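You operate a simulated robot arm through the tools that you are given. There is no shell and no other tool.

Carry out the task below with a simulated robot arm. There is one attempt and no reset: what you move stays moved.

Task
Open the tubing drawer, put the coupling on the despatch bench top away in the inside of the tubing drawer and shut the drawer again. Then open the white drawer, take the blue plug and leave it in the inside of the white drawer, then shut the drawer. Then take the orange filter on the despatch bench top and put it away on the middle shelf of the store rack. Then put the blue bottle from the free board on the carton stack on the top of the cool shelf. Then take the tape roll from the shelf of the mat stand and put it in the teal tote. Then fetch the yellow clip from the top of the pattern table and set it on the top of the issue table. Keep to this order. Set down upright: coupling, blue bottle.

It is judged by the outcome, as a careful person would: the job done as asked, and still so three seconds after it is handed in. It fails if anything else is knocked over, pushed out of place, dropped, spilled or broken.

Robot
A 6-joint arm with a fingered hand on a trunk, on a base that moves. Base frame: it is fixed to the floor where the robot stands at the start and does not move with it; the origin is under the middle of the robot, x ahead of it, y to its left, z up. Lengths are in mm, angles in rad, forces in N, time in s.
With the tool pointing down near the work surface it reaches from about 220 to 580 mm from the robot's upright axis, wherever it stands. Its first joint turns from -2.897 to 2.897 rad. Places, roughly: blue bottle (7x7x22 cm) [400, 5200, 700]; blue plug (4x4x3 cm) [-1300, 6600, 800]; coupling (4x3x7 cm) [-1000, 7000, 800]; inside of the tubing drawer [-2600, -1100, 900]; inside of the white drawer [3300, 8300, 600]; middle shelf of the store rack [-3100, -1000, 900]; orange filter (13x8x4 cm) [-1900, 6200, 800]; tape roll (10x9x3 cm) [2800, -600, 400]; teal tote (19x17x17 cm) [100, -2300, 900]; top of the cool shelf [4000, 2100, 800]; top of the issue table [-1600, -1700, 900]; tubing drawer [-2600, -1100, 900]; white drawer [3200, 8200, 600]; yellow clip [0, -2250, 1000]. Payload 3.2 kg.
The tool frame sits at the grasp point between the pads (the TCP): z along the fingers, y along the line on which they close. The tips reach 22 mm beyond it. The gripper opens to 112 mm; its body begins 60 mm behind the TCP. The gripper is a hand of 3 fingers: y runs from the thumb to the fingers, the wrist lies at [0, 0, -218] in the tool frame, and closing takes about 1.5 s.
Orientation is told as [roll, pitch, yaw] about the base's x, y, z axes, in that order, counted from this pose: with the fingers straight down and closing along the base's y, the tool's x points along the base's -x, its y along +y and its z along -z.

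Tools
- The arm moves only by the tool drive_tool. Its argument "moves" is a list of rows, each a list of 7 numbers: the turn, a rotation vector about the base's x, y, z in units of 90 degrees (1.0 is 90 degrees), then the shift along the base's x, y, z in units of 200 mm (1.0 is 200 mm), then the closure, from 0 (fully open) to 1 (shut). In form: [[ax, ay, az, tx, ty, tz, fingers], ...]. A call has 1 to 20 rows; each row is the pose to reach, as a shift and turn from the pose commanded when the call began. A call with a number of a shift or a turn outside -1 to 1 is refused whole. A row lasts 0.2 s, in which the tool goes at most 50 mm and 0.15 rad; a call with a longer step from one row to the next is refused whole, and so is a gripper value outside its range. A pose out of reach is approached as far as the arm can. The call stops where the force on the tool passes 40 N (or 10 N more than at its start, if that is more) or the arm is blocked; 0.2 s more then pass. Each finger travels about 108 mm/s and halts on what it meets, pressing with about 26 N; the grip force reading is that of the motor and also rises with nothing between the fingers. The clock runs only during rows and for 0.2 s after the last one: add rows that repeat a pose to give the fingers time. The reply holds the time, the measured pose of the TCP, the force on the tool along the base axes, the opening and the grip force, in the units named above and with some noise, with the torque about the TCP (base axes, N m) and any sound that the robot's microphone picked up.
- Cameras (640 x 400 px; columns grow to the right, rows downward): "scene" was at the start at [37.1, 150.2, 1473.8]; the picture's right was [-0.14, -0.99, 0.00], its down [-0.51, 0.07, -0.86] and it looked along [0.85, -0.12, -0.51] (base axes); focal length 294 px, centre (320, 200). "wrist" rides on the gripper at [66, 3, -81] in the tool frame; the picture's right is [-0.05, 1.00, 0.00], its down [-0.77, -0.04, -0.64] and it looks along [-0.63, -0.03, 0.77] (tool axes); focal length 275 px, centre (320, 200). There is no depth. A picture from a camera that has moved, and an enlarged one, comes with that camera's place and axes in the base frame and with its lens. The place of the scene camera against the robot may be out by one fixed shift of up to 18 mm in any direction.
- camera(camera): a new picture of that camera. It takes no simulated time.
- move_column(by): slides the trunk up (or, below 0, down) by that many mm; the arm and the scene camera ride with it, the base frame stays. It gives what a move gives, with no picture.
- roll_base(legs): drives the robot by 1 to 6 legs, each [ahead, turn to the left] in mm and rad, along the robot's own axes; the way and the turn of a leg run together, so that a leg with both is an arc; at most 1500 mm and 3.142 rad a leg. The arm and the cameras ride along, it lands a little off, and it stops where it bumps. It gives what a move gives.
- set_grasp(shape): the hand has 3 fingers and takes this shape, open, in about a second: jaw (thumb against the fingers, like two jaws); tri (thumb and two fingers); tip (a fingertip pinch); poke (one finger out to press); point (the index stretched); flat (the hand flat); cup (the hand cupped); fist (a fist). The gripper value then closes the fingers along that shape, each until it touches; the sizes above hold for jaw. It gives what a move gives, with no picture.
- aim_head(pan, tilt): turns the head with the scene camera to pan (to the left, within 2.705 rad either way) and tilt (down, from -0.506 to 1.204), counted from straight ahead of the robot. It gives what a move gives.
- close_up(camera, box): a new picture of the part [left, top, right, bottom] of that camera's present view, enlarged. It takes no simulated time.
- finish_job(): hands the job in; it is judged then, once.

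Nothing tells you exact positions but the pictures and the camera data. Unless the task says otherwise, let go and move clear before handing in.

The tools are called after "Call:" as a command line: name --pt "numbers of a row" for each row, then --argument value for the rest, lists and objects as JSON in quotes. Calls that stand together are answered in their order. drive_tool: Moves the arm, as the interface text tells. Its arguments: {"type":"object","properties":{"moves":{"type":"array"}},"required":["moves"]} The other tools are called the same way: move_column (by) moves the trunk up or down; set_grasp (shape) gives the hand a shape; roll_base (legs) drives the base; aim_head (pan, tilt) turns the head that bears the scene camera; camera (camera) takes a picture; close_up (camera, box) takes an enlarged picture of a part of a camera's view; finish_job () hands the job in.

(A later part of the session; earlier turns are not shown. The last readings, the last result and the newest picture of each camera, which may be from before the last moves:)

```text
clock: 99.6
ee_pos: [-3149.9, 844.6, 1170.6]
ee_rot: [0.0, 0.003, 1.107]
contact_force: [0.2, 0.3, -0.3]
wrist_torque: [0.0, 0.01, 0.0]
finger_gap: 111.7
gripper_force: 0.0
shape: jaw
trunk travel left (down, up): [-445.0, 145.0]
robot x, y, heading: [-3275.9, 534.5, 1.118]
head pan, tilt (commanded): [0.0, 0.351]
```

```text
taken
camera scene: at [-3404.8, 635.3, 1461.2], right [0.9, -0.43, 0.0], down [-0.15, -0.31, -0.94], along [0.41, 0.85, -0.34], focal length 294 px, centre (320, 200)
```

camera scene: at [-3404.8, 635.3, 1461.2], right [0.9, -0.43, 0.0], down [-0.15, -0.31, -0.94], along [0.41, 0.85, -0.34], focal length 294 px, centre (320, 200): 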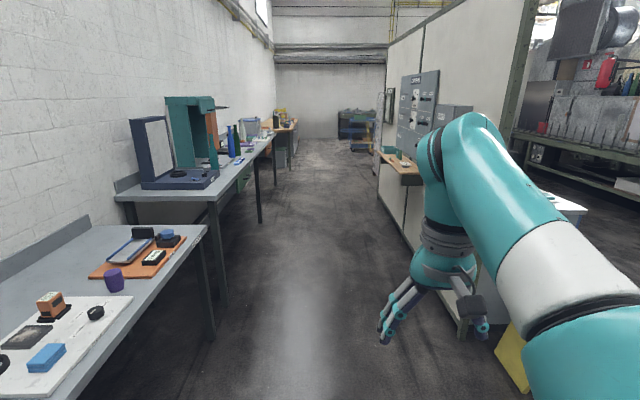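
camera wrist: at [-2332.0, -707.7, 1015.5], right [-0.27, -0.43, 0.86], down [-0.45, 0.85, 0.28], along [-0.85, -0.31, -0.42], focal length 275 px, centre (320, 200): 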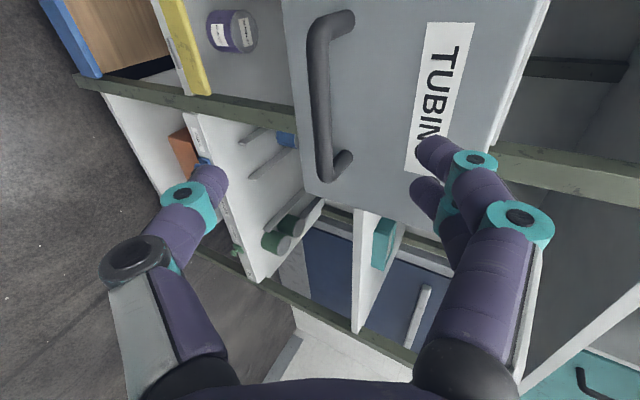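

The aisle ahead is clear with benches along the left. I'll drive up it about 2.8 m, then look for the despatch bench.

Call:
roll_base --legs '[[0, 0.045], [1400, 0], [1400, 0]]'

Call:
camera --camera "scene"

```text
clock: 113.6
ee_pos: [-2035.7, 3416.5, 1170.6]
ee_rot: [0.001, 0.002, 1.148]
contact_force: [0.7, 0.0, 0.0]
wrist_torque: [0.01, -0.01, 0.01]
finger_gap: 112.0
gripper_force: 0.2
shape: jaw
trunk travel left (down, up): [-445.0, 145.0]
robot x, y, heading: [-2145.7, 3102.8, 1.157]
head pan, tilt (commanded): [0.0, 0.351]
```

```text
taken
camera scene: at [-2281.2, 3196.4, 1461.2], right [0.92, -0.4, 0.0], down [-0.14, -0.32, -0.94], along [0.37, 0.86, -0.34], focal length 294 px, centre (320, 200)
```

scene: 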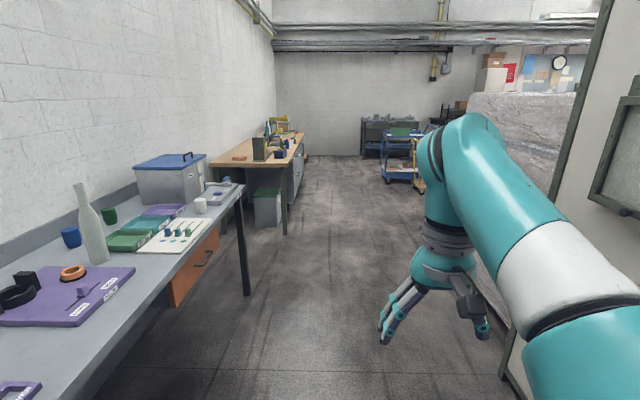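

The wood-topped bench ahead on the left is the despatch bench. Zooming in on it.

Call:
close_up --camera "scene" --box '[190, 100, 350, 220]'

Call:
close_up --camera "scene" --box '[340, 90, 500, 210]'

```text
3.33 times, centred on (270, 160) of scene
camera zoom: at [-2281.2, 3196.4, 1461.2], right [0.92, -0.4, 0.0], down [-0.14, -0.32, -0.94], along [0.37, 0.86, -0.34], focal length 982 px, centre (487, 333)
```

zoom: 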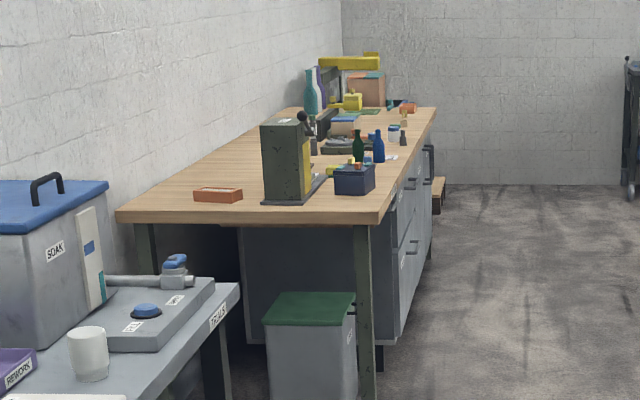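

```text
3.33 times, centred on (420, 150) of scene
camera zoom: at [-2281.2, 3196.4, 1461.2], right [0.92, -0.4, 0.0], down [-0.14, -0.32, -0.94], along [0.37, 0.86, -0.34], focal length 982 px, centre (-13, 367)
```

zoom: 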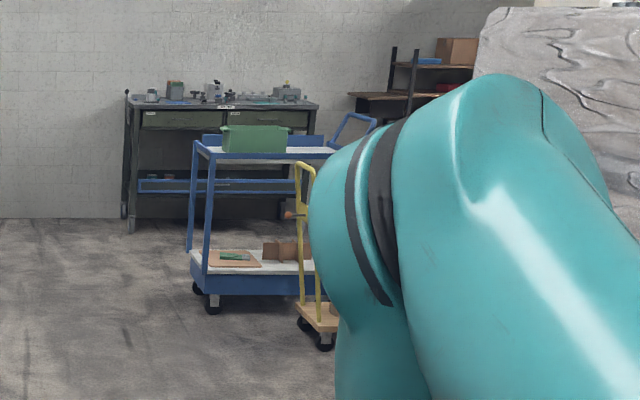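

The orange filter is at the near end of the bench, with bottles, small boxes and other items farther along its front. I'll drive along the front edge and then face it.

Call:
roll_base --legs '[[0, -0.03], [1500, 0], [1500, 0]]'

Call:
aim_head --pan 0.9 --tilt 0.5

Call:
camera --camera "scene"

```text
clock: 128.2
ee_pos: [-761.2, 6073.1, 1170.7]
ee_rot: [0.001, 0.003, 1.106]
contact_force: [0.2, 0.3, 0.2]
wrist_torque: [0.02, 0.03, -0.04]
finger_gap: 111.8
gripper_force: 0.1
shape: jaw
trunk travel left (down, up): [-445.0, 145.0]
robot x, y, heading: [-885.5, 5760.9, 1.123]
head pan, tilt (commanded): [0.0, 0.351]
```

```text
clock: 129.4
ee_pos: [-760.5, 6072.8, 1170.8]
ee_rot: [0.0, 0.002, 1.107]
contact_force: [-0.8, -0.7, 0.6]
wrist_torque: [0.0, -0.02, 0.03]
finger_gap: 111.8
gripper_force: 0.0
shape: jaw
trunk travel left (down, up): [-445.0, 145.0]
robot x, y, heading: [-887.1, 5768.3, 1.127]
head pan, tilt (commanded): [0.901, 0.499]
```

```text
taken
camera scene: at [-1094.2, 5860.9, 1447.5], right [0.9, 0.43, 0.0], down [0.21, -0.43, -0.88], along [-0.38, 0.79, -0.48], focal length 294 px, centre (320, 200)
```

scene: 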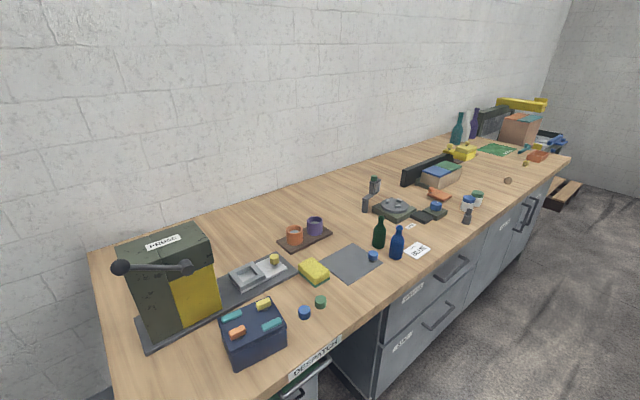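

I can see the blue plug candidate on the grey mat's corner and a dark coupling-like piece near the white/green caps. Zooming in to identify them.

Call:
close_up --camera "scene" --box '[340, 160, 500, 280]'

Call:
close_up --camera "scene" --box '[210, 210, 390, 380]'

```text
3.33 times, centred on (420, 220) of scene
camera zoom: at [-1094.2, 5860.9, 1447.5], right [0.9, 0.43, 0.0], down [0.21, -0.43, -0.88], along [-0.38, 0.79, -0.48], focal length 982 px, centre (-13, 133)
```

zoom: 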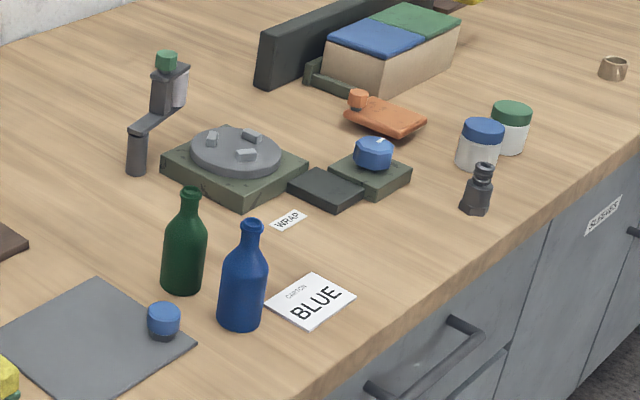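

```text
2.35 times, centred on (300, 295) of scene
camera zoom: at [-1094.2, 5860.9, 1447.5], right [0.9, 0.43, 0.0], down [0.21, -0.43, -0.88], along [-0.38, 0.79, -0.48], focal length 693 px, centre (367, -24)
```

zoom: 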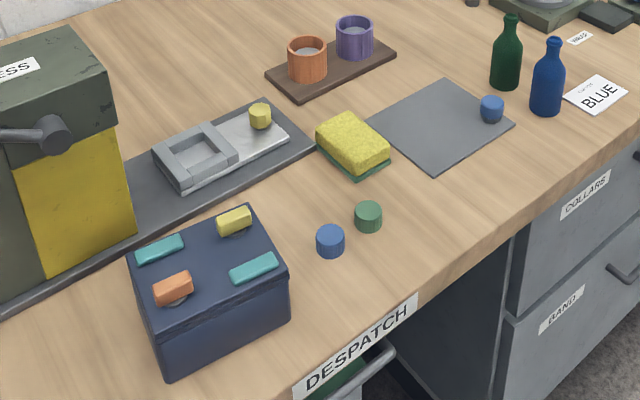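

The coupling is the dark stepped piece near the jars at about (-994, 7038), and the blue plug sits on the grey mat's corner at about (-1267, 6625). I'll drive in front of the coupling and face the bench.

Call:
roll_base --legs '[[1100, 0], [0, 1.571], [100, 0]]'

Call:
aim_head --pan -0.1 --tilt 0.75

Call:
camera --camera "scene"

Call:
camera --camera "wrist"

```text
clock: 139.5
ee_pos: [-813.3, 6923.8, 1170.2]
ee_rot: [0.0, 0.002, 2.68]
contact_force: [0.0, 0.6, -0.1]
wrist_torque: [0.03, -0.04, 0.0]
finger_gap: 111.8
gripper_force: 0.0
shape: jaw
trunk travel left (down, up): [-445.0, 145.0]
robot x, y, heading: [-505.2, 6793.8, 2.695]
head pan, tilt (commanded): [0.901, 0.499]
```

```text
clock: 140.8
ee_pos: [-813.6, 6923.9, 1170.8]
ee_rot: [-0.002, 0.003, 2.679]
contact_force: [0.5, 0.2, -0.1]
wrist_torque: [-0.01, -0.02, 0.01]
finger_gap: 111.8
gripper_force: 0.0
shape: jaw
trunk travel left (down, up): [-445.0, 145.0]
robot x, y, heading: [-507.1, 6794.1, 2.692]
head pan, tilt (commanded): [-0.099, 0.75]
```

```text
taken
camera scene: at [-584.7, 6661.0, 1425.6], right [0.52, 0.85, 0.0], down [0.58, -0.36, -0.73], along [-0.62, 0.38, -0.68], focal length 294 px, centre (320, 200)
```

scene: 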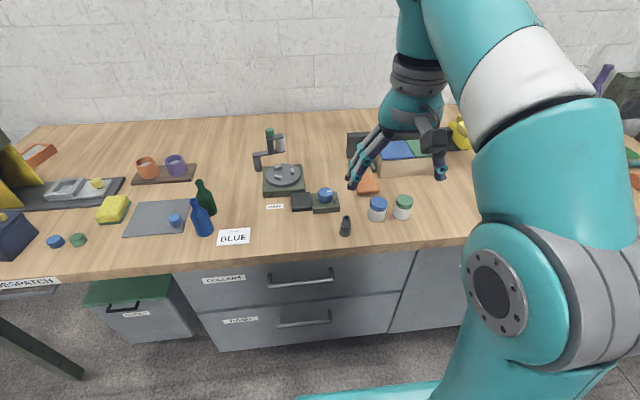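

```text
taken
camera wrist: at [-756.1, 6891.7, 1252.2], right [-0.49, -0.87, 0.0], down [-0.67, 0.38, 0.64], along [-0.55, 0.31, -0.77], focal length 275 px, centre (320, 200)
```

wrist: 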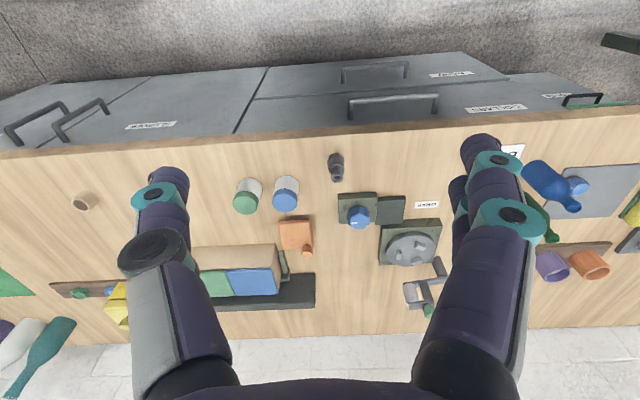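

The coupling stands alone at about (-1009, 7000) with its centre near z 822; jars are ~95 mm to its right. Let me zoom on it to see its shape before descending.

Call:
close_up --camera "wrist" --box '[210, 110, 440, 260]'

Call:
close_up --camera "scene" --box '[290, 170, 430, 260]'

```text
2.67 times, centred on (325, 185) of wrist
camera zoom: at [-756.1, 6891.7, 1252.2], right [-0.49, -0.87, 0.0], down [-0.67, 0.38, 0.64], along [-0.55, 0.31, -0.77], focal length 734 px, centre (307, 240)
```

zoom: 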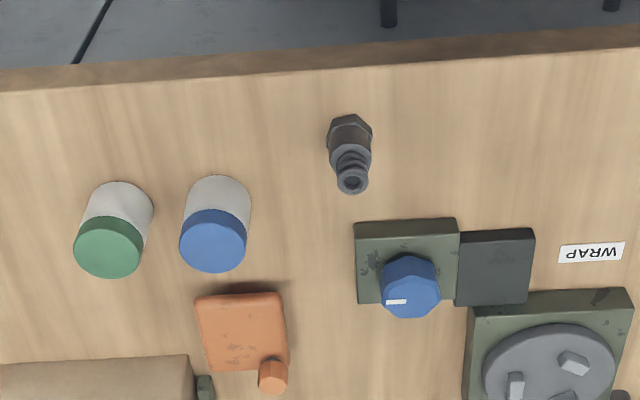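

```text
4.44 times, centred on (360, 215) of scene
camera zoom: at [-584.7, 6661.0, 1425.6], right [0.52, 0.85, 0.0], down [0.58, -0.36, -0.73], along [-0.62, 0.38, -0.68], focal length 1309 px, centre (142, 133)
```

zoom: 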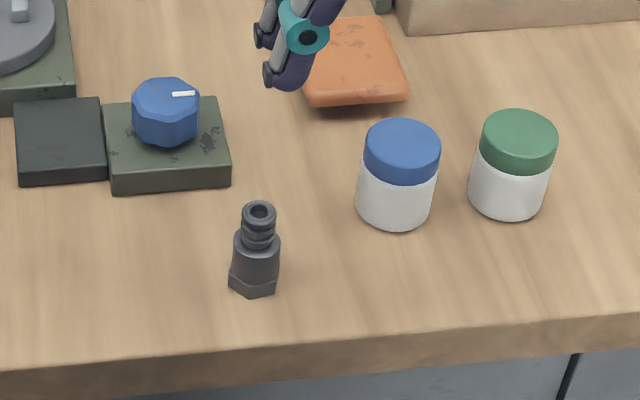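

Coupling confirmed: hex base, round body, upright. I'll move the hand above it with fingers partly closed, then check with the wrist camera.

Call:
drive_tool --pt "0 0 0 -0.141 0.055 -0.13 0.05" --pt "0 0 0 -0.282 0.11 -0.26 0.1" --pt "0 0 0 -0.423 0.165 -0.39 0.15" --pt "0 0 0 -0.564 0.22 -0.52 0.2" --pt "0 0 0 -0.705 0.275 -0.65 0.3" --pt "0 0 0 -0.846 0.33 -0.78 0.35" --pt "0 0 0 -0.987 0.3855 -0.9 0.35" --pt "0 0 0 -0.987 0.3855 -0.9 0.35"

Call:
camera --camera "wrist"

Call:
camera --camera "scene"

```text
clock: 142.6
ee_pos: [-1009.7, 6999.5, 990.0]
ee_rot: [0.001, 0.001, 2.679]
contact_force: [0.2, -0.2, 0.3]
wrist_torque: [0.03, -0.05, -0.01]
finger_gap: 73.2
gripper_force: 0.2
shape: jaw
trunk travel left (down, up): [-445.0, 145.0]
robot x, y, heading: [-502.7, 6797.4, 2.693]
head pan, tilt (commanded): [-0.099, 0.75]
```

```text
taken
camera wrist: at [-953.5, 6968.6, 1072.1], right [-0.49, -0.87, 0.0], down [-0.67, 0.38, 0.64], along [-0.55, 0.31, -0.77], focal length 275 px, centre (320, 200)
```

wrist: 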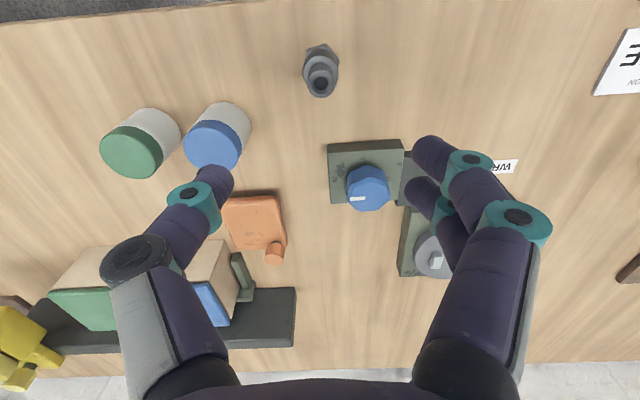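

```text
taken
camera scene: at [-584.9, 6661.2, 1425.6], right [0.52, 0.85, 0.0], down [0.58, -0.36, -0.73], along [-0.62, 0.38, -0.68], focal length 294 px, centre (320, 200)
```

scene: 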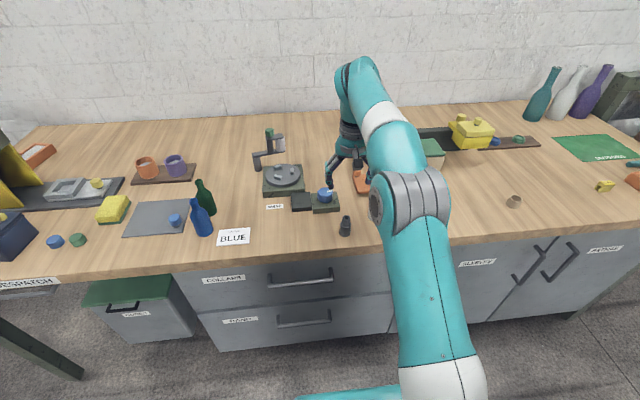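

The coupling top is exactly below the TCP. Descending to grip height and closing gently.

Call:
drive_tool --pt "0 0 0 0 0 -0.15 0.35" --pt "0 0 0 0 0 -0.3 0.35" --pt "0 0 0 0 0 -0.45 0.35" --pt "0 0 0 0 0 -0.6 0.35" --pt "0 0 0 0 0 -0.7 0.35" --pt "0 0 0 0 0 -0.775 0.35" --pt "0 0 0 0 0 -0.775 0.35"

Call:
camera --camera "wrist"

```text
clock: 144.2
ee_pos: [-1009.4, 6999.7, 834.5]
ee_rot: [0.002, 0.001, 2.676]
contact_force: [0.0, 0.6, 0.0]
wrist_torque: [0.0, 0.02, 0.02]
finger_gap: 73.2
gripper_force: 0.1
shape: jaw
trunk travel left (down, up): [-445.0, 145.0]
robot x, y, heading: [-507.0, 6798.1, 2.689]
head pan, tilt (commanded): [-0.099, 0.75]
```

```text
taken
camera wrist: at [-953.9, 6968.9, 916.3], right [-0.49, -0.87, 0.0], down [-0.67, 0.38, 0.63], along [-0.55, 0.31, -0.77], focal length 275 px, centre (320, 200)
```

wrist: 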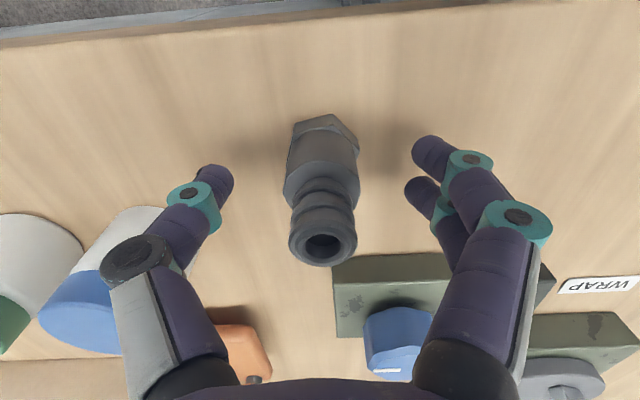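

Call:
drive_tool --pt "0 0 0 0 0 -0.775 0.5" --pt "0 0 0 0 0 -0.775 0.65" --pt "0 0 0 0 0 -0.775 0.8" --pt "0 0 0 0 0 -0.775 1" --pt "0 0 0 0 0 -0.775 1" --pt "0 0 0 0 0 -0.775 1"

Call:
camera --camera "wrist"

```text
refused: row 1 steps farther than a row can; nothing moved
```

```text
taken
camera wrist: at [-953.9, 6968.9, 916.3], right [-0.49, -0.87, 0.0], down [-0.67, 0.38, 0.63], along [-0.55, 0.31, -0.77], focal length 275 px, centre (320, 200)
```

wrist: 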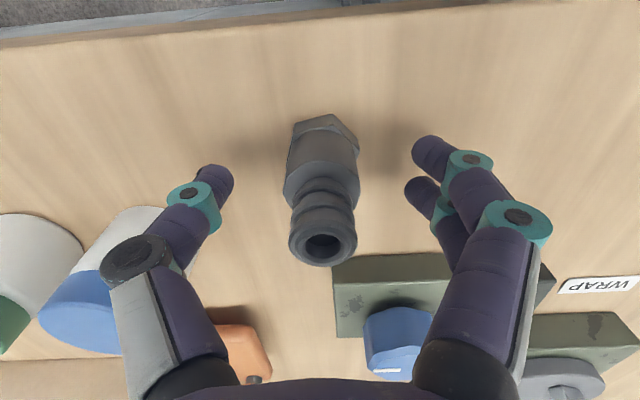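

My mistake: shifts are relative to the current pose, so that call was refused and nothing moved. Closing in place now.

Call:
drive_tool --pt "0 0 0 0 0 0 0.5" --pt "0 0 0 0 0 0 0.65" --pt "0 0 0 0 0 0 0.8" --pt "0 0 0 0 0 0 1" --pt "0 0 0 0 0 0 1" --pt "0 0 0 0 0 0 1"

Call:
camera --camera "wrist"

```text
clock: 145.6
ee_pos: [-1010.8, 7000.1, 834.6]
ee_rot: [0.0, 0.001, 2.678]
contact_force: [0.3, 0.8, 0.4]
wrist_torque: [-0.01, 0.03, 0.02]
finger_gap: 18.6
gripper_force: 26.1
shape: jaw
trunk travel left (down, up): [-445.0, 145.0]
robot x, y, heading: [-507.7, 6796.5, 2.693]
head pan, tilt (commanded): [-0.099, 0.75]
```

```text
taken
camera wrist: at [-953.9, 6969.0, 916.5], right [-0.49, -0.87, 0.0], down [-0.67, 0.38, 0.63], along [-0.55, 0.31, -0.77], focal length 275 px, centre (320, 200)
```

wrist: 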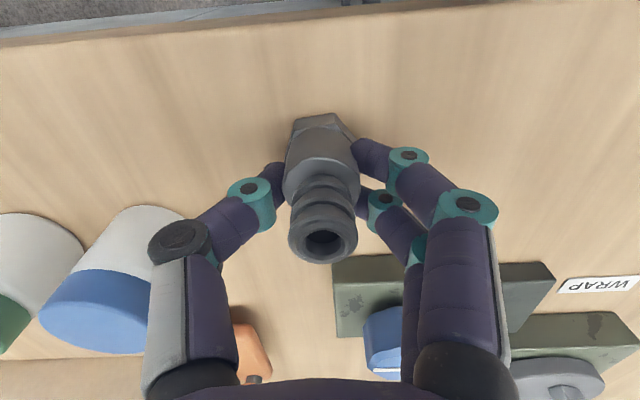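

Gripped. Lifting straight up and checking that it stays in the fingers.

Call:
drive_tool --pt "0 0 0 0 0 0.1 1" --pt "0 0 0 0 0 0.25 1" --pt "0 0 0 0 0 0.4 1" --pt "0 0 0 0 0 0.55 1" --pt "0 0 0 0 0 0.7 1" --pt "0 0 0 0 0 0.85 1" --pt "0 0 0 0 0 1.0 1"

Call:
camera --camera "wrist"

```text
clock: 147.2
ee_pos: [-1009.1, 7000.4, 1026.2]
ee_rot: [0.002, -0.001, 2.677]
contact_force: [0.2, 0.2, -1.2]
wrist_torque: [-0.03, 0.03, 0.02]
finger_gap: 18.0
gripper_force: 25.9
shape: jaw
out of reach, approached as far as the arm can: row 7
trunk travel left (down, up): [-445.0, 145.0]
robot x, y, heading: [-505.9, 6795.1, 2.69]
head pan, tilt (commanded): [-0.099, 0.75]
```

```text
taken
camera wrist: at [-952.7, 6968.6, 1107.1], right [-0.49, -0.87, 0.0], down [-0.67, 0.38, 0.64], along [-0.56, 0.31, -0.77], focal length 275 px, centre (320, 200)
```

wrist: 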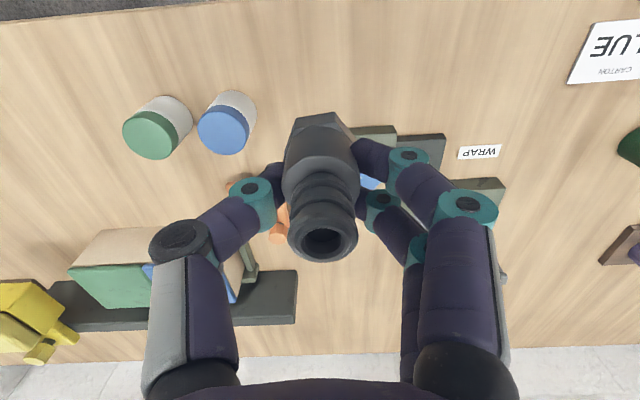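

Held upright and firm. Retracting the arm toward the body before driving back.

Call:
drive_tool --pt "0 0 0 0.141 -0.068 0.05 1" --pt "0 0 0 0.283 -0.137 0.1 1" --pt "0 0 0 0.424 -0.205 0.15 1" --pt "0 0 0 0.566 -0.273 0.2 1" --pt "0 0 0 0.707 -0.341 0.25 1" --pt "0 0 0 0.849 -0.41 0.3 1" --pt "0 0 0 0.99 -0.478 0.35 1"

Call:
roll_base --legs '[[-90, 0], [0, 1.579]]'

Call:
camera --camera "wrist"

```text
clock: 148.8
ee_pos: [-811.4, 6904.5, 1096.8]
ee_rot: [0.001, 0.0, 2.679]
contact_force: [0.2, -0.2, -0.6]
wrist_torque: [-0.01, -0.04, 0.0]
finger_gap: 17.9
gripper_force: 25.5
shape: jaw
trunk travel left (down, up): [-445.0, 145.0]
robot x, y, heading: [-506.0, 6796.5, 2.692]
head pan, tilt (commanded): [-0.099, 0.75]
```

```text
clock: 153.7
ee_pos: [-532.5, 6449.5, 1095.9]
ee_rot: [0.001, 0.003, -2.031]
contact_force: [-0.3, 0.2, -0.7]
wrist_torque: [0.0, -0.02, 0.04]
finger_gap: 18.0
gripper_force: 26.1
shape: jaw
trunk travel left (down, up): [-445.0, 145.0]
robot x, y, heading: [-426.1, 6757.3, -2.016]
head pan, tilt (commanded): [-0.099, 0.75]
```

```text
taken
camera wrist: at [-501.2, 6509.2, 1178.0], right [0.88, -0.48, 0.0], down [-0.37, -0.68, 0.64], along [-0.31, -0.56, -0.77], focal length 275 px, centre (320, 200)
```

wrist: 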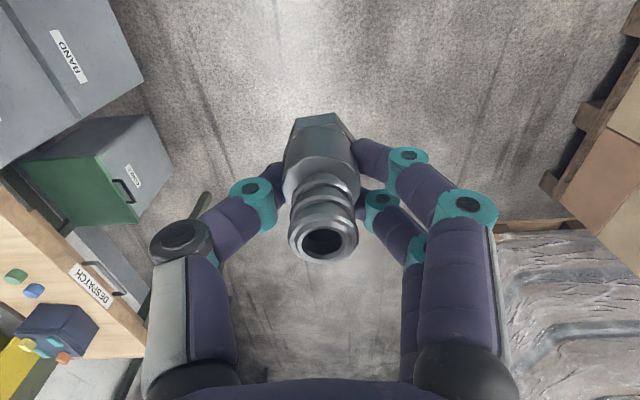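

Driving back along the outer aisle toward the rack with the coupling.

Call:
roll_base --legs '[[1500, 0], [1500, 0]]'

Call:
roll_base --legs '[[1500, 0], [1500, 0]]'

```text
clock: 168.2
ee_pos: [-1920.6, 3779.5, 1096.3]
ee_rot: [-0.001, 0.001, -2.079]
contact_force: [0.0, 0.0, -1.4]
wrist_torque: [0.01, 0.01, 0.01]
finger_gap: 17.6
gripper_force: 26.4
shape: jaw
trunk travel left (down, up): [-445.0, 145.0]
robot x, y, heading: [-1795.1, 4086.7, -2.069]
head pan, tilt (commanded): [-0.099, 0.75]
```

```text
clock: 182.6
ee_pos: [-3401.7, 1186.9, 1096.1]
ee_rot: [0.0, 0.002, -2.129]
contact_force: [0.2, -0.3, -0.8]
wrist_torque: [-0.02, -0.01, 0.02]
finger_gap: 17.8
gripper_force: 25.6
shape: jaw
trunk travel left (down, up): [-445.0, 145.0]
robot x, y, heading: [-3263.0, 1483.6, -2.116]
head pan, tilt (commanded): [-0.099, 0.75]
```

Heading drifted a little, but I'm clear. Now around the partition end and round to face the open drawer.

Call:
roll_base --legs '[[0, 0.672], [523, 0], [0, 0.664], [1450, 0], [0, -1.234]]'

Call:
aim_head --pan 0.0 --tilt 0.6

Call:
camera --camera "scene"

```text
clock: 199.2
ee_pos: [-2266.0, -387.3, 1096.5]
ee_rot: [0.0, 0.004, -2.022]
contact_force: [0.7, 0.9, -1.6]
wrist_torque: [0.0, 0.02, -0.02]
finger_gap: 17.9
gripper_force: 25.8
shape: jaw
trunk travel left (down, up): [-445.0, 145.0]
robot x, y, heading: [-2165.0, -77.7, -2.009]
head pan, tilt (commanded): [-0.099, 0.75]
```

```text
clock: 199.9
ee_pos: [-2265.9, -386.4, 1097.1]
ee_rot: [0.0, 0.002, -2.022]
contact_force: [0.6, -0.2, -0.6]
wrist_torque: [0.02, 0.05, 0.02]
finger_gap: 18.1
gripper_force: 25.8
shape: jaw
trunk travel left (down, up): [-445.0, 145.0]
robot x, y, heading: [-2161.0, -78.3, -2.007]
head pan, tilt (commanded): [0.0, 0.6]
```

```text
taken
camera scene: at [-2016.1, -177.2, 1438.4], right [-0.91, 0.42, 0.0], down [0.24, 0.51, -0.82], along [-0.35, -0.75, -0.57], focal length 294 px, centre (320, 200)
```

scene: 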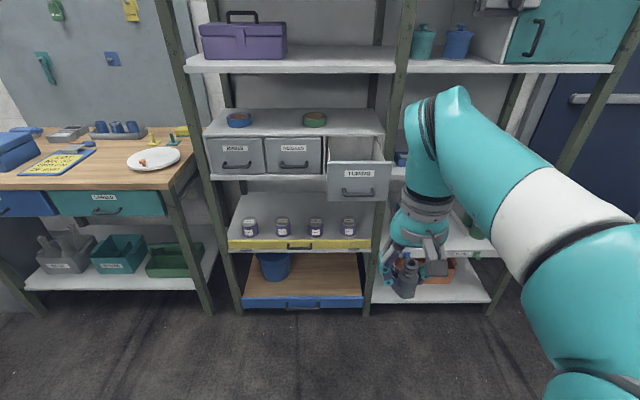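

The drawer is still open. I'll raise the trunk for clearance and roll forward so that the hand comes over the open drawer.

Call:
move_column --by 100

Call:
roll_base --legs '[[0, 0.05], [380, 0], [0, -0.055]]'

Call:
camera --camera "wrist"

Call:
camera --camera "scene"

```text
clock: 201.3
ee_pos: [-2266.7, -387.1, 1195.3]
ee_rot: [0.0, 0.002, -2.021]
contact_force: [0.4, 0.3, -0.1]
wrist_torque: [0.01, 0.03, -0.02]
finger_gap: 17.5
gripper_force: 26.2
shape: jaw
trunk travel left (down, up): [-545.0, 45.0]
robot x, y, heading: [-2161.8, -80.7, -2.007]
head pan, tilt (commanded): [0.0, 0.6]
```

```text
clock: 204.5
ee_pos: [-2415.9, -746.3, 1196.5]
ee_rot: [0.0, 0.0, -2.029]
contact_force: [-0.1, 0.0, -1.0]
wrist_torque: [0.0, -0.01, 0.01]
finger_gap: 17.9
gripper_force: 26.1
shape: jaw
trunk travel left (down, up): [-545.0, 45.0]
robot x, y, heading: [-2307.9, -438.8, -2.016]
head pan, tilt (commanded): [0.0, 0.6]
```

```text
taken
camera wrist: at [-2385.3, -688.8, 1277.9], right [0.88, -0.48, 0.0], down [-0.37, -0.68, 0.63], along [-0.31, -0.56, -0.77], focal length 275 px, centre (320, 200)
```

wrist: 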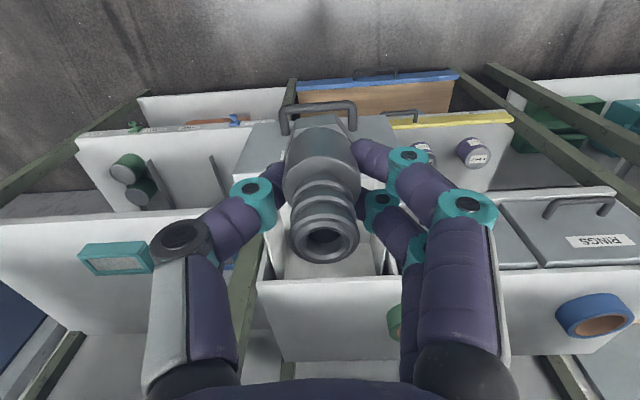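

```text
taken
camera scene: at [-2164.5, -539.3, 1538.4], right [-0.9, 0.43, 0.0], down [0.24, 0.51, -0.82], along [-0.35, -0.74, -0.57], focal length 294 px, centre (320, 200)
```

scene: 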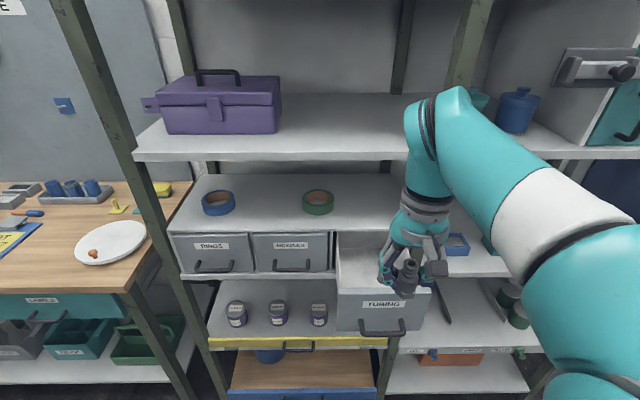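

The hand is over the drawer; handle now near (-2451, -804), drawer open ~180 mm. I'll yaw the hand 90° (so the camera body is beside, not over, the drawer front) and move over the opening.

Call:
drive_tool --pt "0 0 -0.0834 -0.04 -0.069 0 1" --pt "0 0 -0.1667 -0.079 -0.138 0 1" --pt "0 0 -0.25 -0.119 -0.2075 0 1" --pt "0 0 -0.3334 -0.158 -0.277 0 1" --pt "0 0 -0.4167 -0.198 -0.346 0 1" --pt "0 0 -0.5 -0.2375 -0.415 0 1" --pt "0 0 -0.5834 -0.277 -0.484 0 1" --pt "0 0 -0.6667 -0.317 -0.553 0 1" --pt "0 0 -0.75 -0.356 -0.6225 0 1" --pt "0 0 -0.8334 -0.396 -0.692 0 1" --pt "0 0 -0.9167 -0.435 -0.761 0 1" --pt "0 0 -1.0 -0.475 -0.83 0 1"

Call:
camera --camera "wrist"

Call:
camera --camera "scene"

```text
clock: 207.1
ee_pos: [-2503.6, -908.1, 1184.5]
ee_rot: [0.002, 0.0, 2.682]
contact_force: [0.1, 0.2, -0.4]
wrist_torque: [0.0, -0.04, 0.02]
finger_gap: 17.6
gripper_force: 26.3
shape: jaw
out of reach, approached as far as the arm can: row 11, 12
trunk travel left (down, up): [-545.0, 45.0]
robot x, y, heading: [-2310.6, -439.0, -2.016]
head pan, tilt (commanded): [0.0, 0.6]
```

```text
taken
camera wrist: at [-2445.6, -938.8, 1266.3], right [-0.49, -0.87, 0.0], down [-0.67, 0.38, 0.64], along [-0.56, 0.31, -0.77], focal length 275 px, centre (320, 200)
```

wrist: 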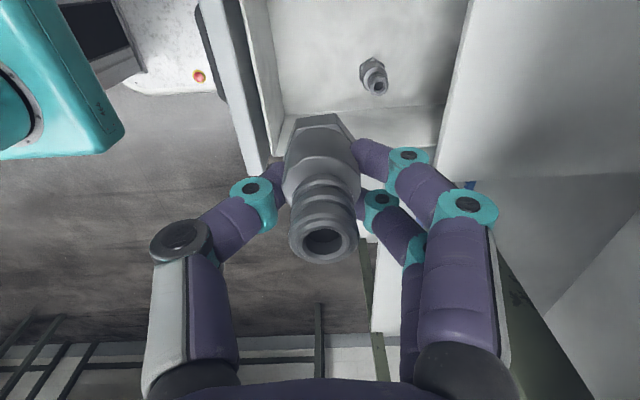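

```text
taken
camera scene: at [-2164.1, -539.9, 1538.4], right [-0.9, 0.43, 0.0], down [0.24, 0.51, -0.82], along [-0.35, -0.74, -0.57], focal length 294 px, centre (320, 200)
```

scene: 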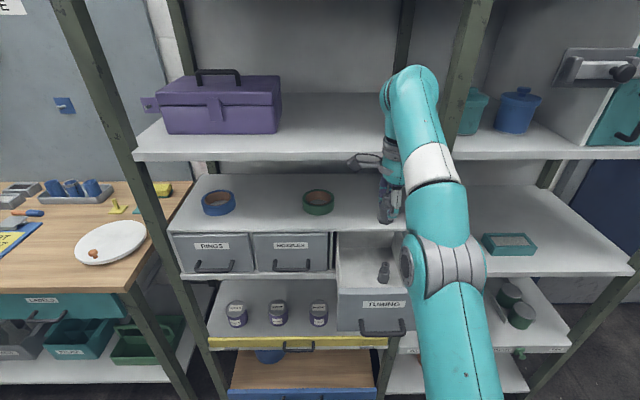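

There is already another small fitting standing inside the drawer (right-rear, roughly (-2555, -948)), so I'll place the coupling to the left of it. I'll lower a bit and turn the hand the other way round so the camera sits on the right side.

Call:
move_column --by -60

Call:
drive_tool --pt "0 0 0.0834 0.01 0 0 1" --pt "0 0 0.1667 0.02 0 0 1" --pt "0 0 0.25 0.03 0 0 1" --pt "0 0 0.3334 0.04 0 0 1" --pt "0 0 0.4167 0.05 0 0 1" --pt "0 0 0.5 0.06 0 0 1" --pt "0 0 0.5834 0.07 0 0 1" --pt "0 0 0.6667 0.08 0 0 1" --pt "0 0 0.75 0.09 0 0 1" --pt "0 0 0.8334 0.1 0 0 1" --pt "0 0 0.9167 0.1 0 0 1" --pt "0 0 1.0 0.1 0 0 1"

Call:
camera --camera "wrist"

```text
clock: 208.1
ee_pos: [-2502.9, -906.6, 1124.3]
ee_rot: [0.004, 0.001, 2.683]
contact_force: [-0.8, 0.6, -0.6]
wrist_torque: [0.01, -0.03, -0.03]
finger_gap: 18.0
gripper_force: 26.0
shape: jaw
trunk travel left (down, up): [-485.0, 105.0]
robot x, y, heading: [-2309.9, -442.9, -2.016]
head pan, tilt (commanded): [0.0, 0.6]
```

```text
clock: 210.7
ee_pos: [-2482.4, -906.6, 1124.7]
ee_rot: [0.003, 0.002, -2.024]
contact_force: [-0.2, -0.1, -2.0]
wrist_torque: [-0.01, -0.03, -0.02]
finger_gap: 17.5
gripper_force: 25.7
shape: jaw
trunk travel left (down, up): [-485.0, 105.0]
robot x, y, heading: [-2310.0, -439.0, -2.014]
head pan, tilt (commanded): [0.0, 0.6]
```

```text
taken
camera wrist: at [-2452.1, -847.7, 1206.8], right [0.88, -0.48, 0.0], down [-0.37, -0.68, 0.63], along [-0.3, -0.56, -0.77], focal length 275 px, centre (320, 200)
```

wrist: 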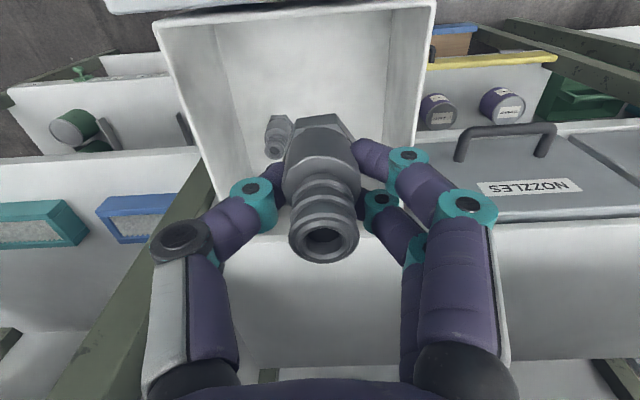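

Now I can see the drawer's inside clearly: about 148 mm wide, with the other fitting at the right-rear. I'll turn another 90° and position over the left-front part.

Call:
drive_tool --pt "0 0 0.0834 0.004 -0.006 0 1" --pt "0 0 0.1667 0.008 -0.012 0 1" --pt "0 0 0.25 0.011 -0.018 0 1" --pt "0 0 0.3334 0.015 -0.023 0 1" --pt "0 0 0.4167 0.019 -0.03 0 1" --pt "0 0 0.5 0.023 -0.035 0 1" --pt "0 0 0.5834 0.026 -0.041 0 1" --pt "0 0 0.6667 0.03 -0.047 0 1" --pt "0 0 0.75 0.034 -0.053 0 1" --pt "0 0 0.8334 0.038 -0.058 0 1" --pt "0 0 0.9167 0.041 -0.064 0 1" --pt "0 0 1.0 0.045 -0.07 0 1"

Call:
camera --camera "wrist"

```text
clock: 213.3
ee_pos: [-2338.0, -878.6, 1003.0]
ee_rot: [-0.049, 0.024, -0.507]
contact_force: [0.0, 1.1, 0.3]
wrist_torque: [0.0, -0.01, 0.02]
finger_gap: 9.3
gripper_force: 26.8
shape: jaw
out of reach, approached as far as the arm can: row 5, 6, 7, 8, 9, 10, 11, 12
trunk travel left (down, up): [-485.0, 105.0]
robot x, y, heading: [-2310.7, -437.0, -2.016]
head pan, tilt (commanded): [0.0, 0.6]
```

```text
taken
camera wrist: at [-2392.3, -839.8, 1085.7], right [0.52, 0.85, -0.05], down [0.69, -0.39, 0.62], along [0.51, -0.36, -0.79], focal length 275 px, centre (320, 200)
```

wrist: 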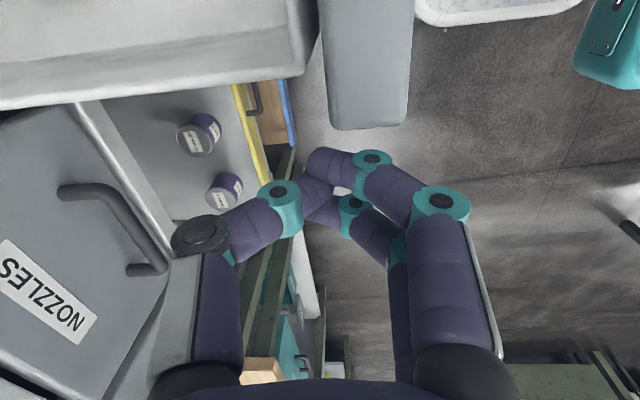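

The arm couldn't make that turn and swung off, and the coupling is no longer between the fingers. I must stop and find where it went.

Call:
camera --camera "scene"

Call:
close_up --camera "scene" --box '[300, 200, 480, 350]'

```text
taken
camera scene: at [-2163.8, -539.6, 1478.2], right [-0.9, 0.43, 0.0], down [0.24, 0.51, -0.82], along [-0.35, -0.75, -0.57], focal length 294 px, centre (320, 200)
```

scene: 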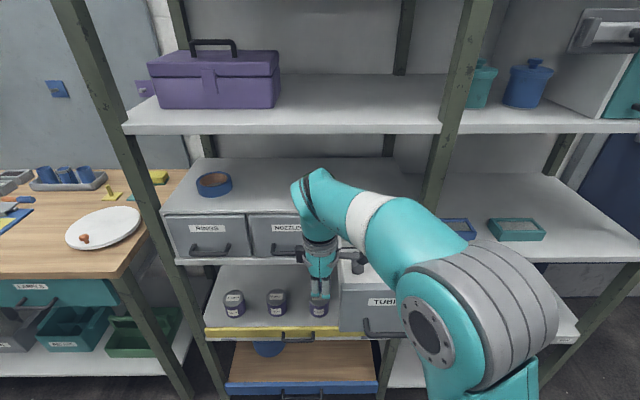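

```text
2.67 times, centred on (390, 275) of scene
camera zoom: at [-2163.8, -539.6, 1478.2], right [-0.9, 0.43, 0.0], down [0.24, 0.51, -0.82], along [-0.35, -0.75, -0.57], focal length 785 px, centre (133, 0)
```

zoom: 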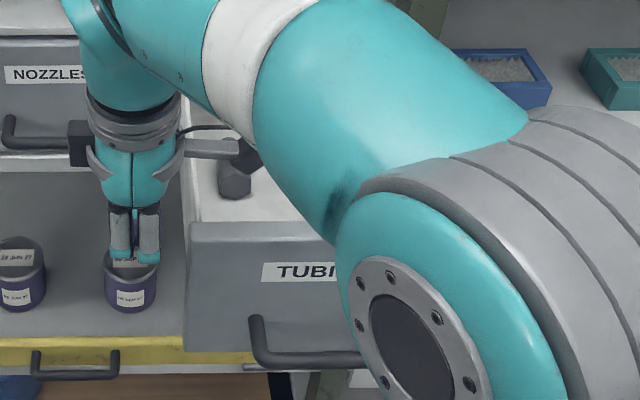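

The hand ended up just left of the open drawer, and the coupling seems to have fallen into the drawer. I'll raise the hand straight up first, then inspect.

Call:
drive_tool --pt "0 0 0 0 0 0.12 1" --pt "0 0 0 0 0 0.24 1" --pt "0 0 0 0 0 0.36 1" --pt "0 0 0 0 0 0.48 1" --pt "0 0 0 0 0 0.6 1" --pt "0 0 0 0 0 0.7 1"

Call:
camera --camera "scene"

Call:
camera --camera "wrist"

```text
clock: 214.7
ee_pos: [-2288.5, -851.3, 1086.9]
ee_rot: [-0.067, 0.026, -0.52]
contact_force: [-0.3, 0.6, 0.5]
wrist_torque: [0.01, -0.02, 0.01]
finger_gap: 9.4
gripper_force: 26.2
shape: jaw
out of reach, approached as far as the arm can: row 1, 2, 3, 4, 5, 6
trunk travel left (down, up): [-485.0, 105.0]
robot x, y, heading: [-2308.1, -438.6, -2.013]
head pan, tilt (commanded): [0.0, 0.6]
```

```text
taken
camera scene: at [-2163.9, -538.2, 1478.5], right [-0.9, 0.43, 0.0], down [0.24, 0.51, -0.83], along [-0.35, -0.75, -0.56], focal length 294 px, centre (320, 200)
```

scene: 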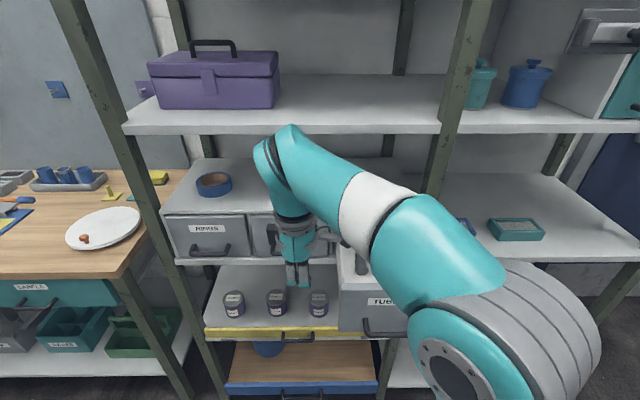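

```text
taken
camera wrist: at [-2341.6, -812.4, 1170.7], right [0.53, 0.84, -0.07], down [0.69, -0.39, 0.62], along [0.49, -0.38, -0.78], focal length 275 px, centre (320, 200)
```

wrist: 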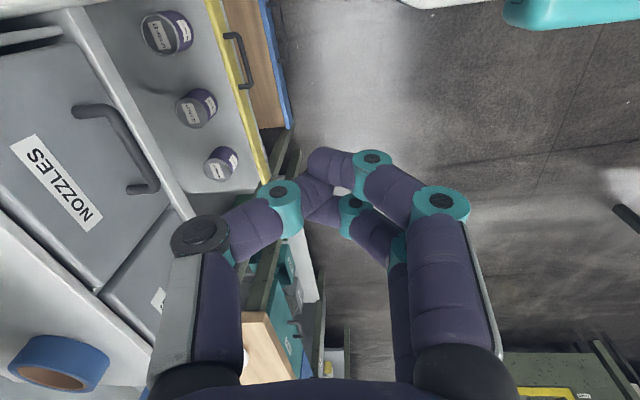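

Still near a joint limit but free. I'll unwind the hand's yaw while raising and moving it back toward the robot.

Call:
drive_tool --pt "0 0 -0.08 0.01 0.03 0.03 1" --pt "0.003 0 -0.16 0.02 0.06 0.06 1" --pt "0.006 0 -0.24 0.03 0.09 0.09 1" --pt "0.01 0 -0.32 0.03 0.12 0.12 1" --pt "0.014 0 -0.4 0.03 0.15 0.15 1" --pt "0.018 0 -0.48 0.03 0.18 0.18 1" --pt "0.022 0 -0.56 0.03 0.21 0.21 1" --pt "0.026 0 -0.64 0.03 0.24 0.24 1" --pt "0.03 0 -0.72 0.03 0.27 0.27 1" --pt "0.034 0 -0.8 0.03 0.3 0.3 1" --pt "0.038 0 -0.88 0.03 0.33 0.33 1" --pt "0.04 0 -0.96 0.03 0.36 0.36 1"

Call:
camera --camera "scene"

Call:
camera --camera "wrist"

```text
clock: 217.3
ee_pos: [-2284.0, -782.5, 1161.4]
ee_rot: [-0.034, 0.08, -2.016]
contact_force: [0.5, 0.0, -1.1]
wrist_torque: [0.02, 0.0, 0.03]
finger_gap: 9.3
gripper_force: 26.4
shape: jaw
trunk travel left (down, up): [-485.0, 105.0]
robot x, y, heading: [-2311.1, -440.5, -2.011]
head pan, tilt (commanded): [0.0, 0.6]
```

```text
taken
camera scene: at [-2164.2, -539.1, 1478.4], right [-0.9, 0.43, 0.0], down [0.24, 0.51, -0.83], along [-0.35, -0.75, -0.56], focal length 294 px, centre (320, 200)
```

scene: 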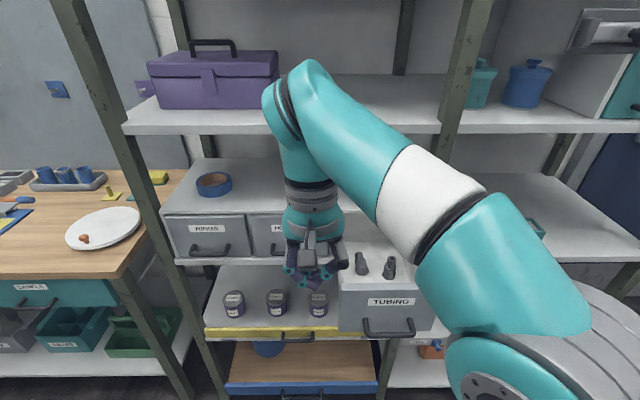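

```text
taken
camera wrist: at [-2254.0, -730.8, 1248.1], right [0.88, -0.47, -0.04], down [-0.37, -0.73, 0.57], along [-0.3, -0.49, -0.82], focal length 275 px, centre (320, 200)
```

wrist: 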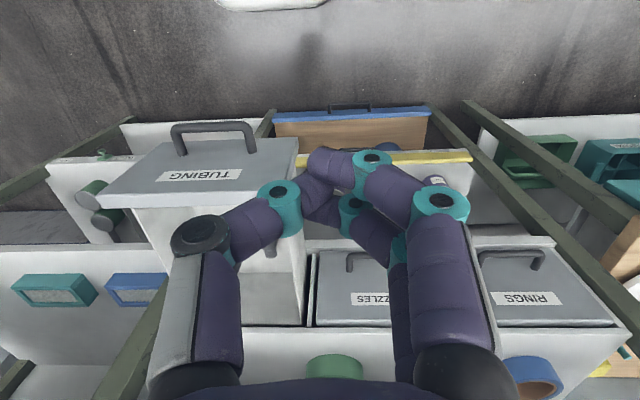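

Call:
close_up --camera "scene" --box '[320, 220, 440, 310]'

```text
4.44 times, centred on (380, 265) of scene
camera zoom: at [-2164.2, -539.1, 1478.4], right [-0.9, 0.43, 0.0], down [0.24, 0.51, -0.83], along [-0.35, -0.75, -0.56], focal length 1309 px, centre (53, -89)
```

zoom: 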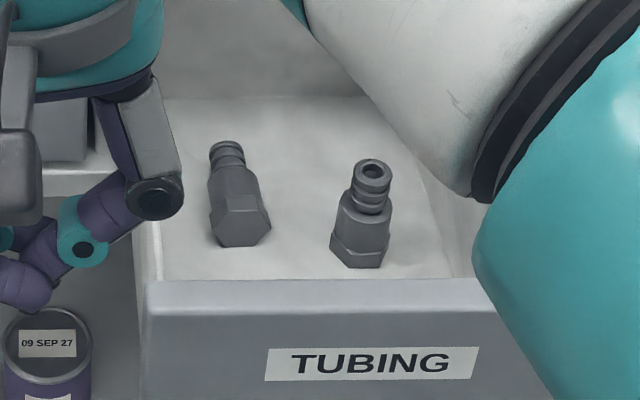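

The coupling is lying on its side in the drawer, left of the other fitting, which still stands. I'll straighten the hand and look from above to plan picking it up and standing it upright again.

Call:
drive_tool --pt "-0.011 0 0 -0.13 -0.02 0 0.9" --pt "-0.022 0 0 -0.26 -0.04 0 0.8" --pt "-0.033 0.001 0 -0.39 -0.06 0 0.7" --pt "-0.044 0.002 0 -0.52 -0.08 0 0.6" --pt "-0.0553 0.0024 0 -0.65 -0.1 0 0.4" --pt "-0.0553 0.0024 0 -0.65 -0.1 0 0.2"

Call:
camera --camera "wrist"

Call:
camera --camera "scene"

```text
clock: 218.7
ee_pos: [-2415.0, -804.7, 1160.0]
ee_rot: [0.002, -0.001, -2.012]
contact_force: [-0.5, 1.0, -0.7]
wrist_torque: [-0.02, -0.01, -0.01]
finger_gap: 89.6
gripper_force: 0.0
shape: jaw
trunk travel left (down, up): [-485.0, 105.0]
robot x, y, heading: [-2310.3, -441.4, -2.014]
head pan, tilt (commanded): [0.0, 0.6]
```

```text
taken
camera wrist: at [-2384.4, -744.0, 1242.4], right [0.88, -0.47, 0.0], down [-0.36, -0.68, 0.64], along [-0.3, -0.56, -0.77], focal length 275 px, centre (320, 200)
```

wrist: 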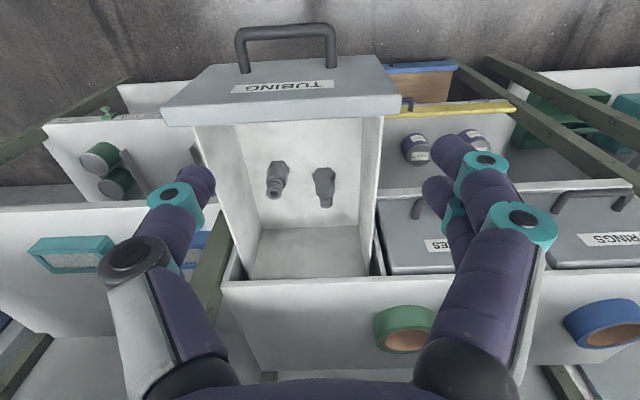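

```text
taken
camera scene: at [-2164.3, -539.1, 1478.4], right [-0.9, 0.43, 0.0], down [0.24, 0.51, -0.83], along [-0.35, -0.75, -0.56], focal length 294 px, centre (320, 200)
```

scene: 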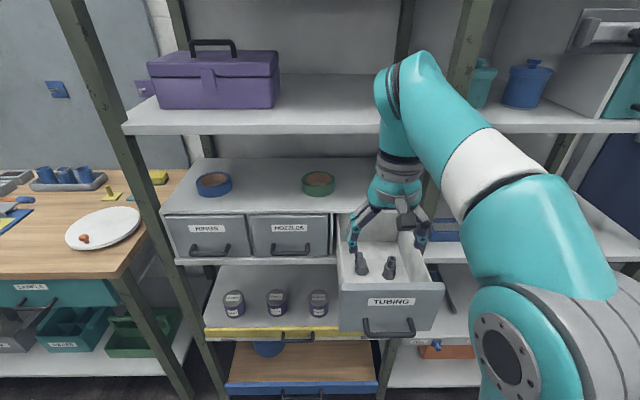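

Call:
close_up --camera "wrist" --box '[230, 130, 390, 250]'

Call:
close_up --camera "scene" --box '[330, 220, 450, 310]'

```text
3.33 times, centred on (310, 190) of wrist
camera zoom: at [-2384.4, -744.0, 1242.4], right [0.88, -0.47, 0.0], down [-0.36, -0.68, 0.64], along [-0.3, -0.56, -0.77], focal length 918 px, centre (353, 233)
```

zoom: 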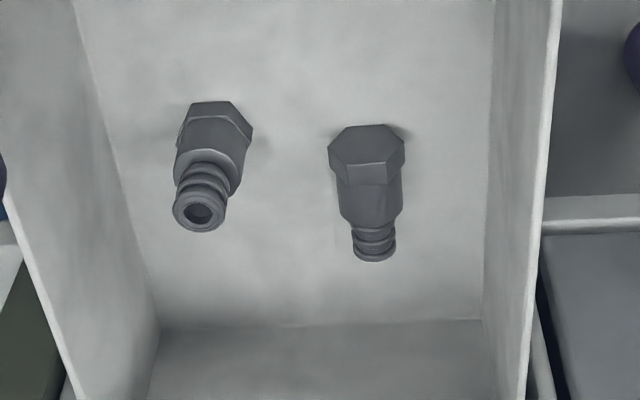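

```text
4.44 times, centred on (390, 265) of scene
camera zoom: at [-2164.3, -539.1, 1478.4], right [-0.9, 0.43, 0.0], down [0.24, 0.51, -0.83], along [-0.35, -0.75, -0.56], focal length 1309 px, centre (9, -89)
```

zoom: 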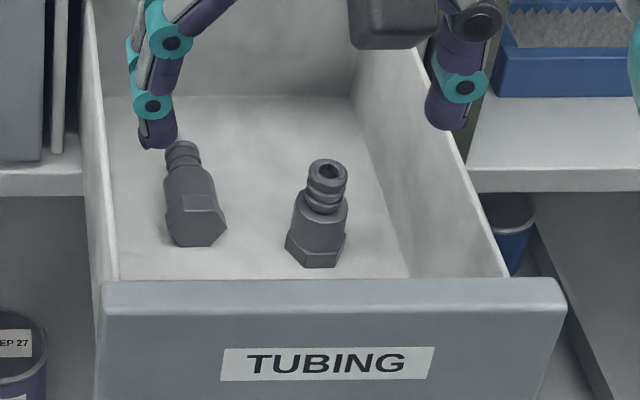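

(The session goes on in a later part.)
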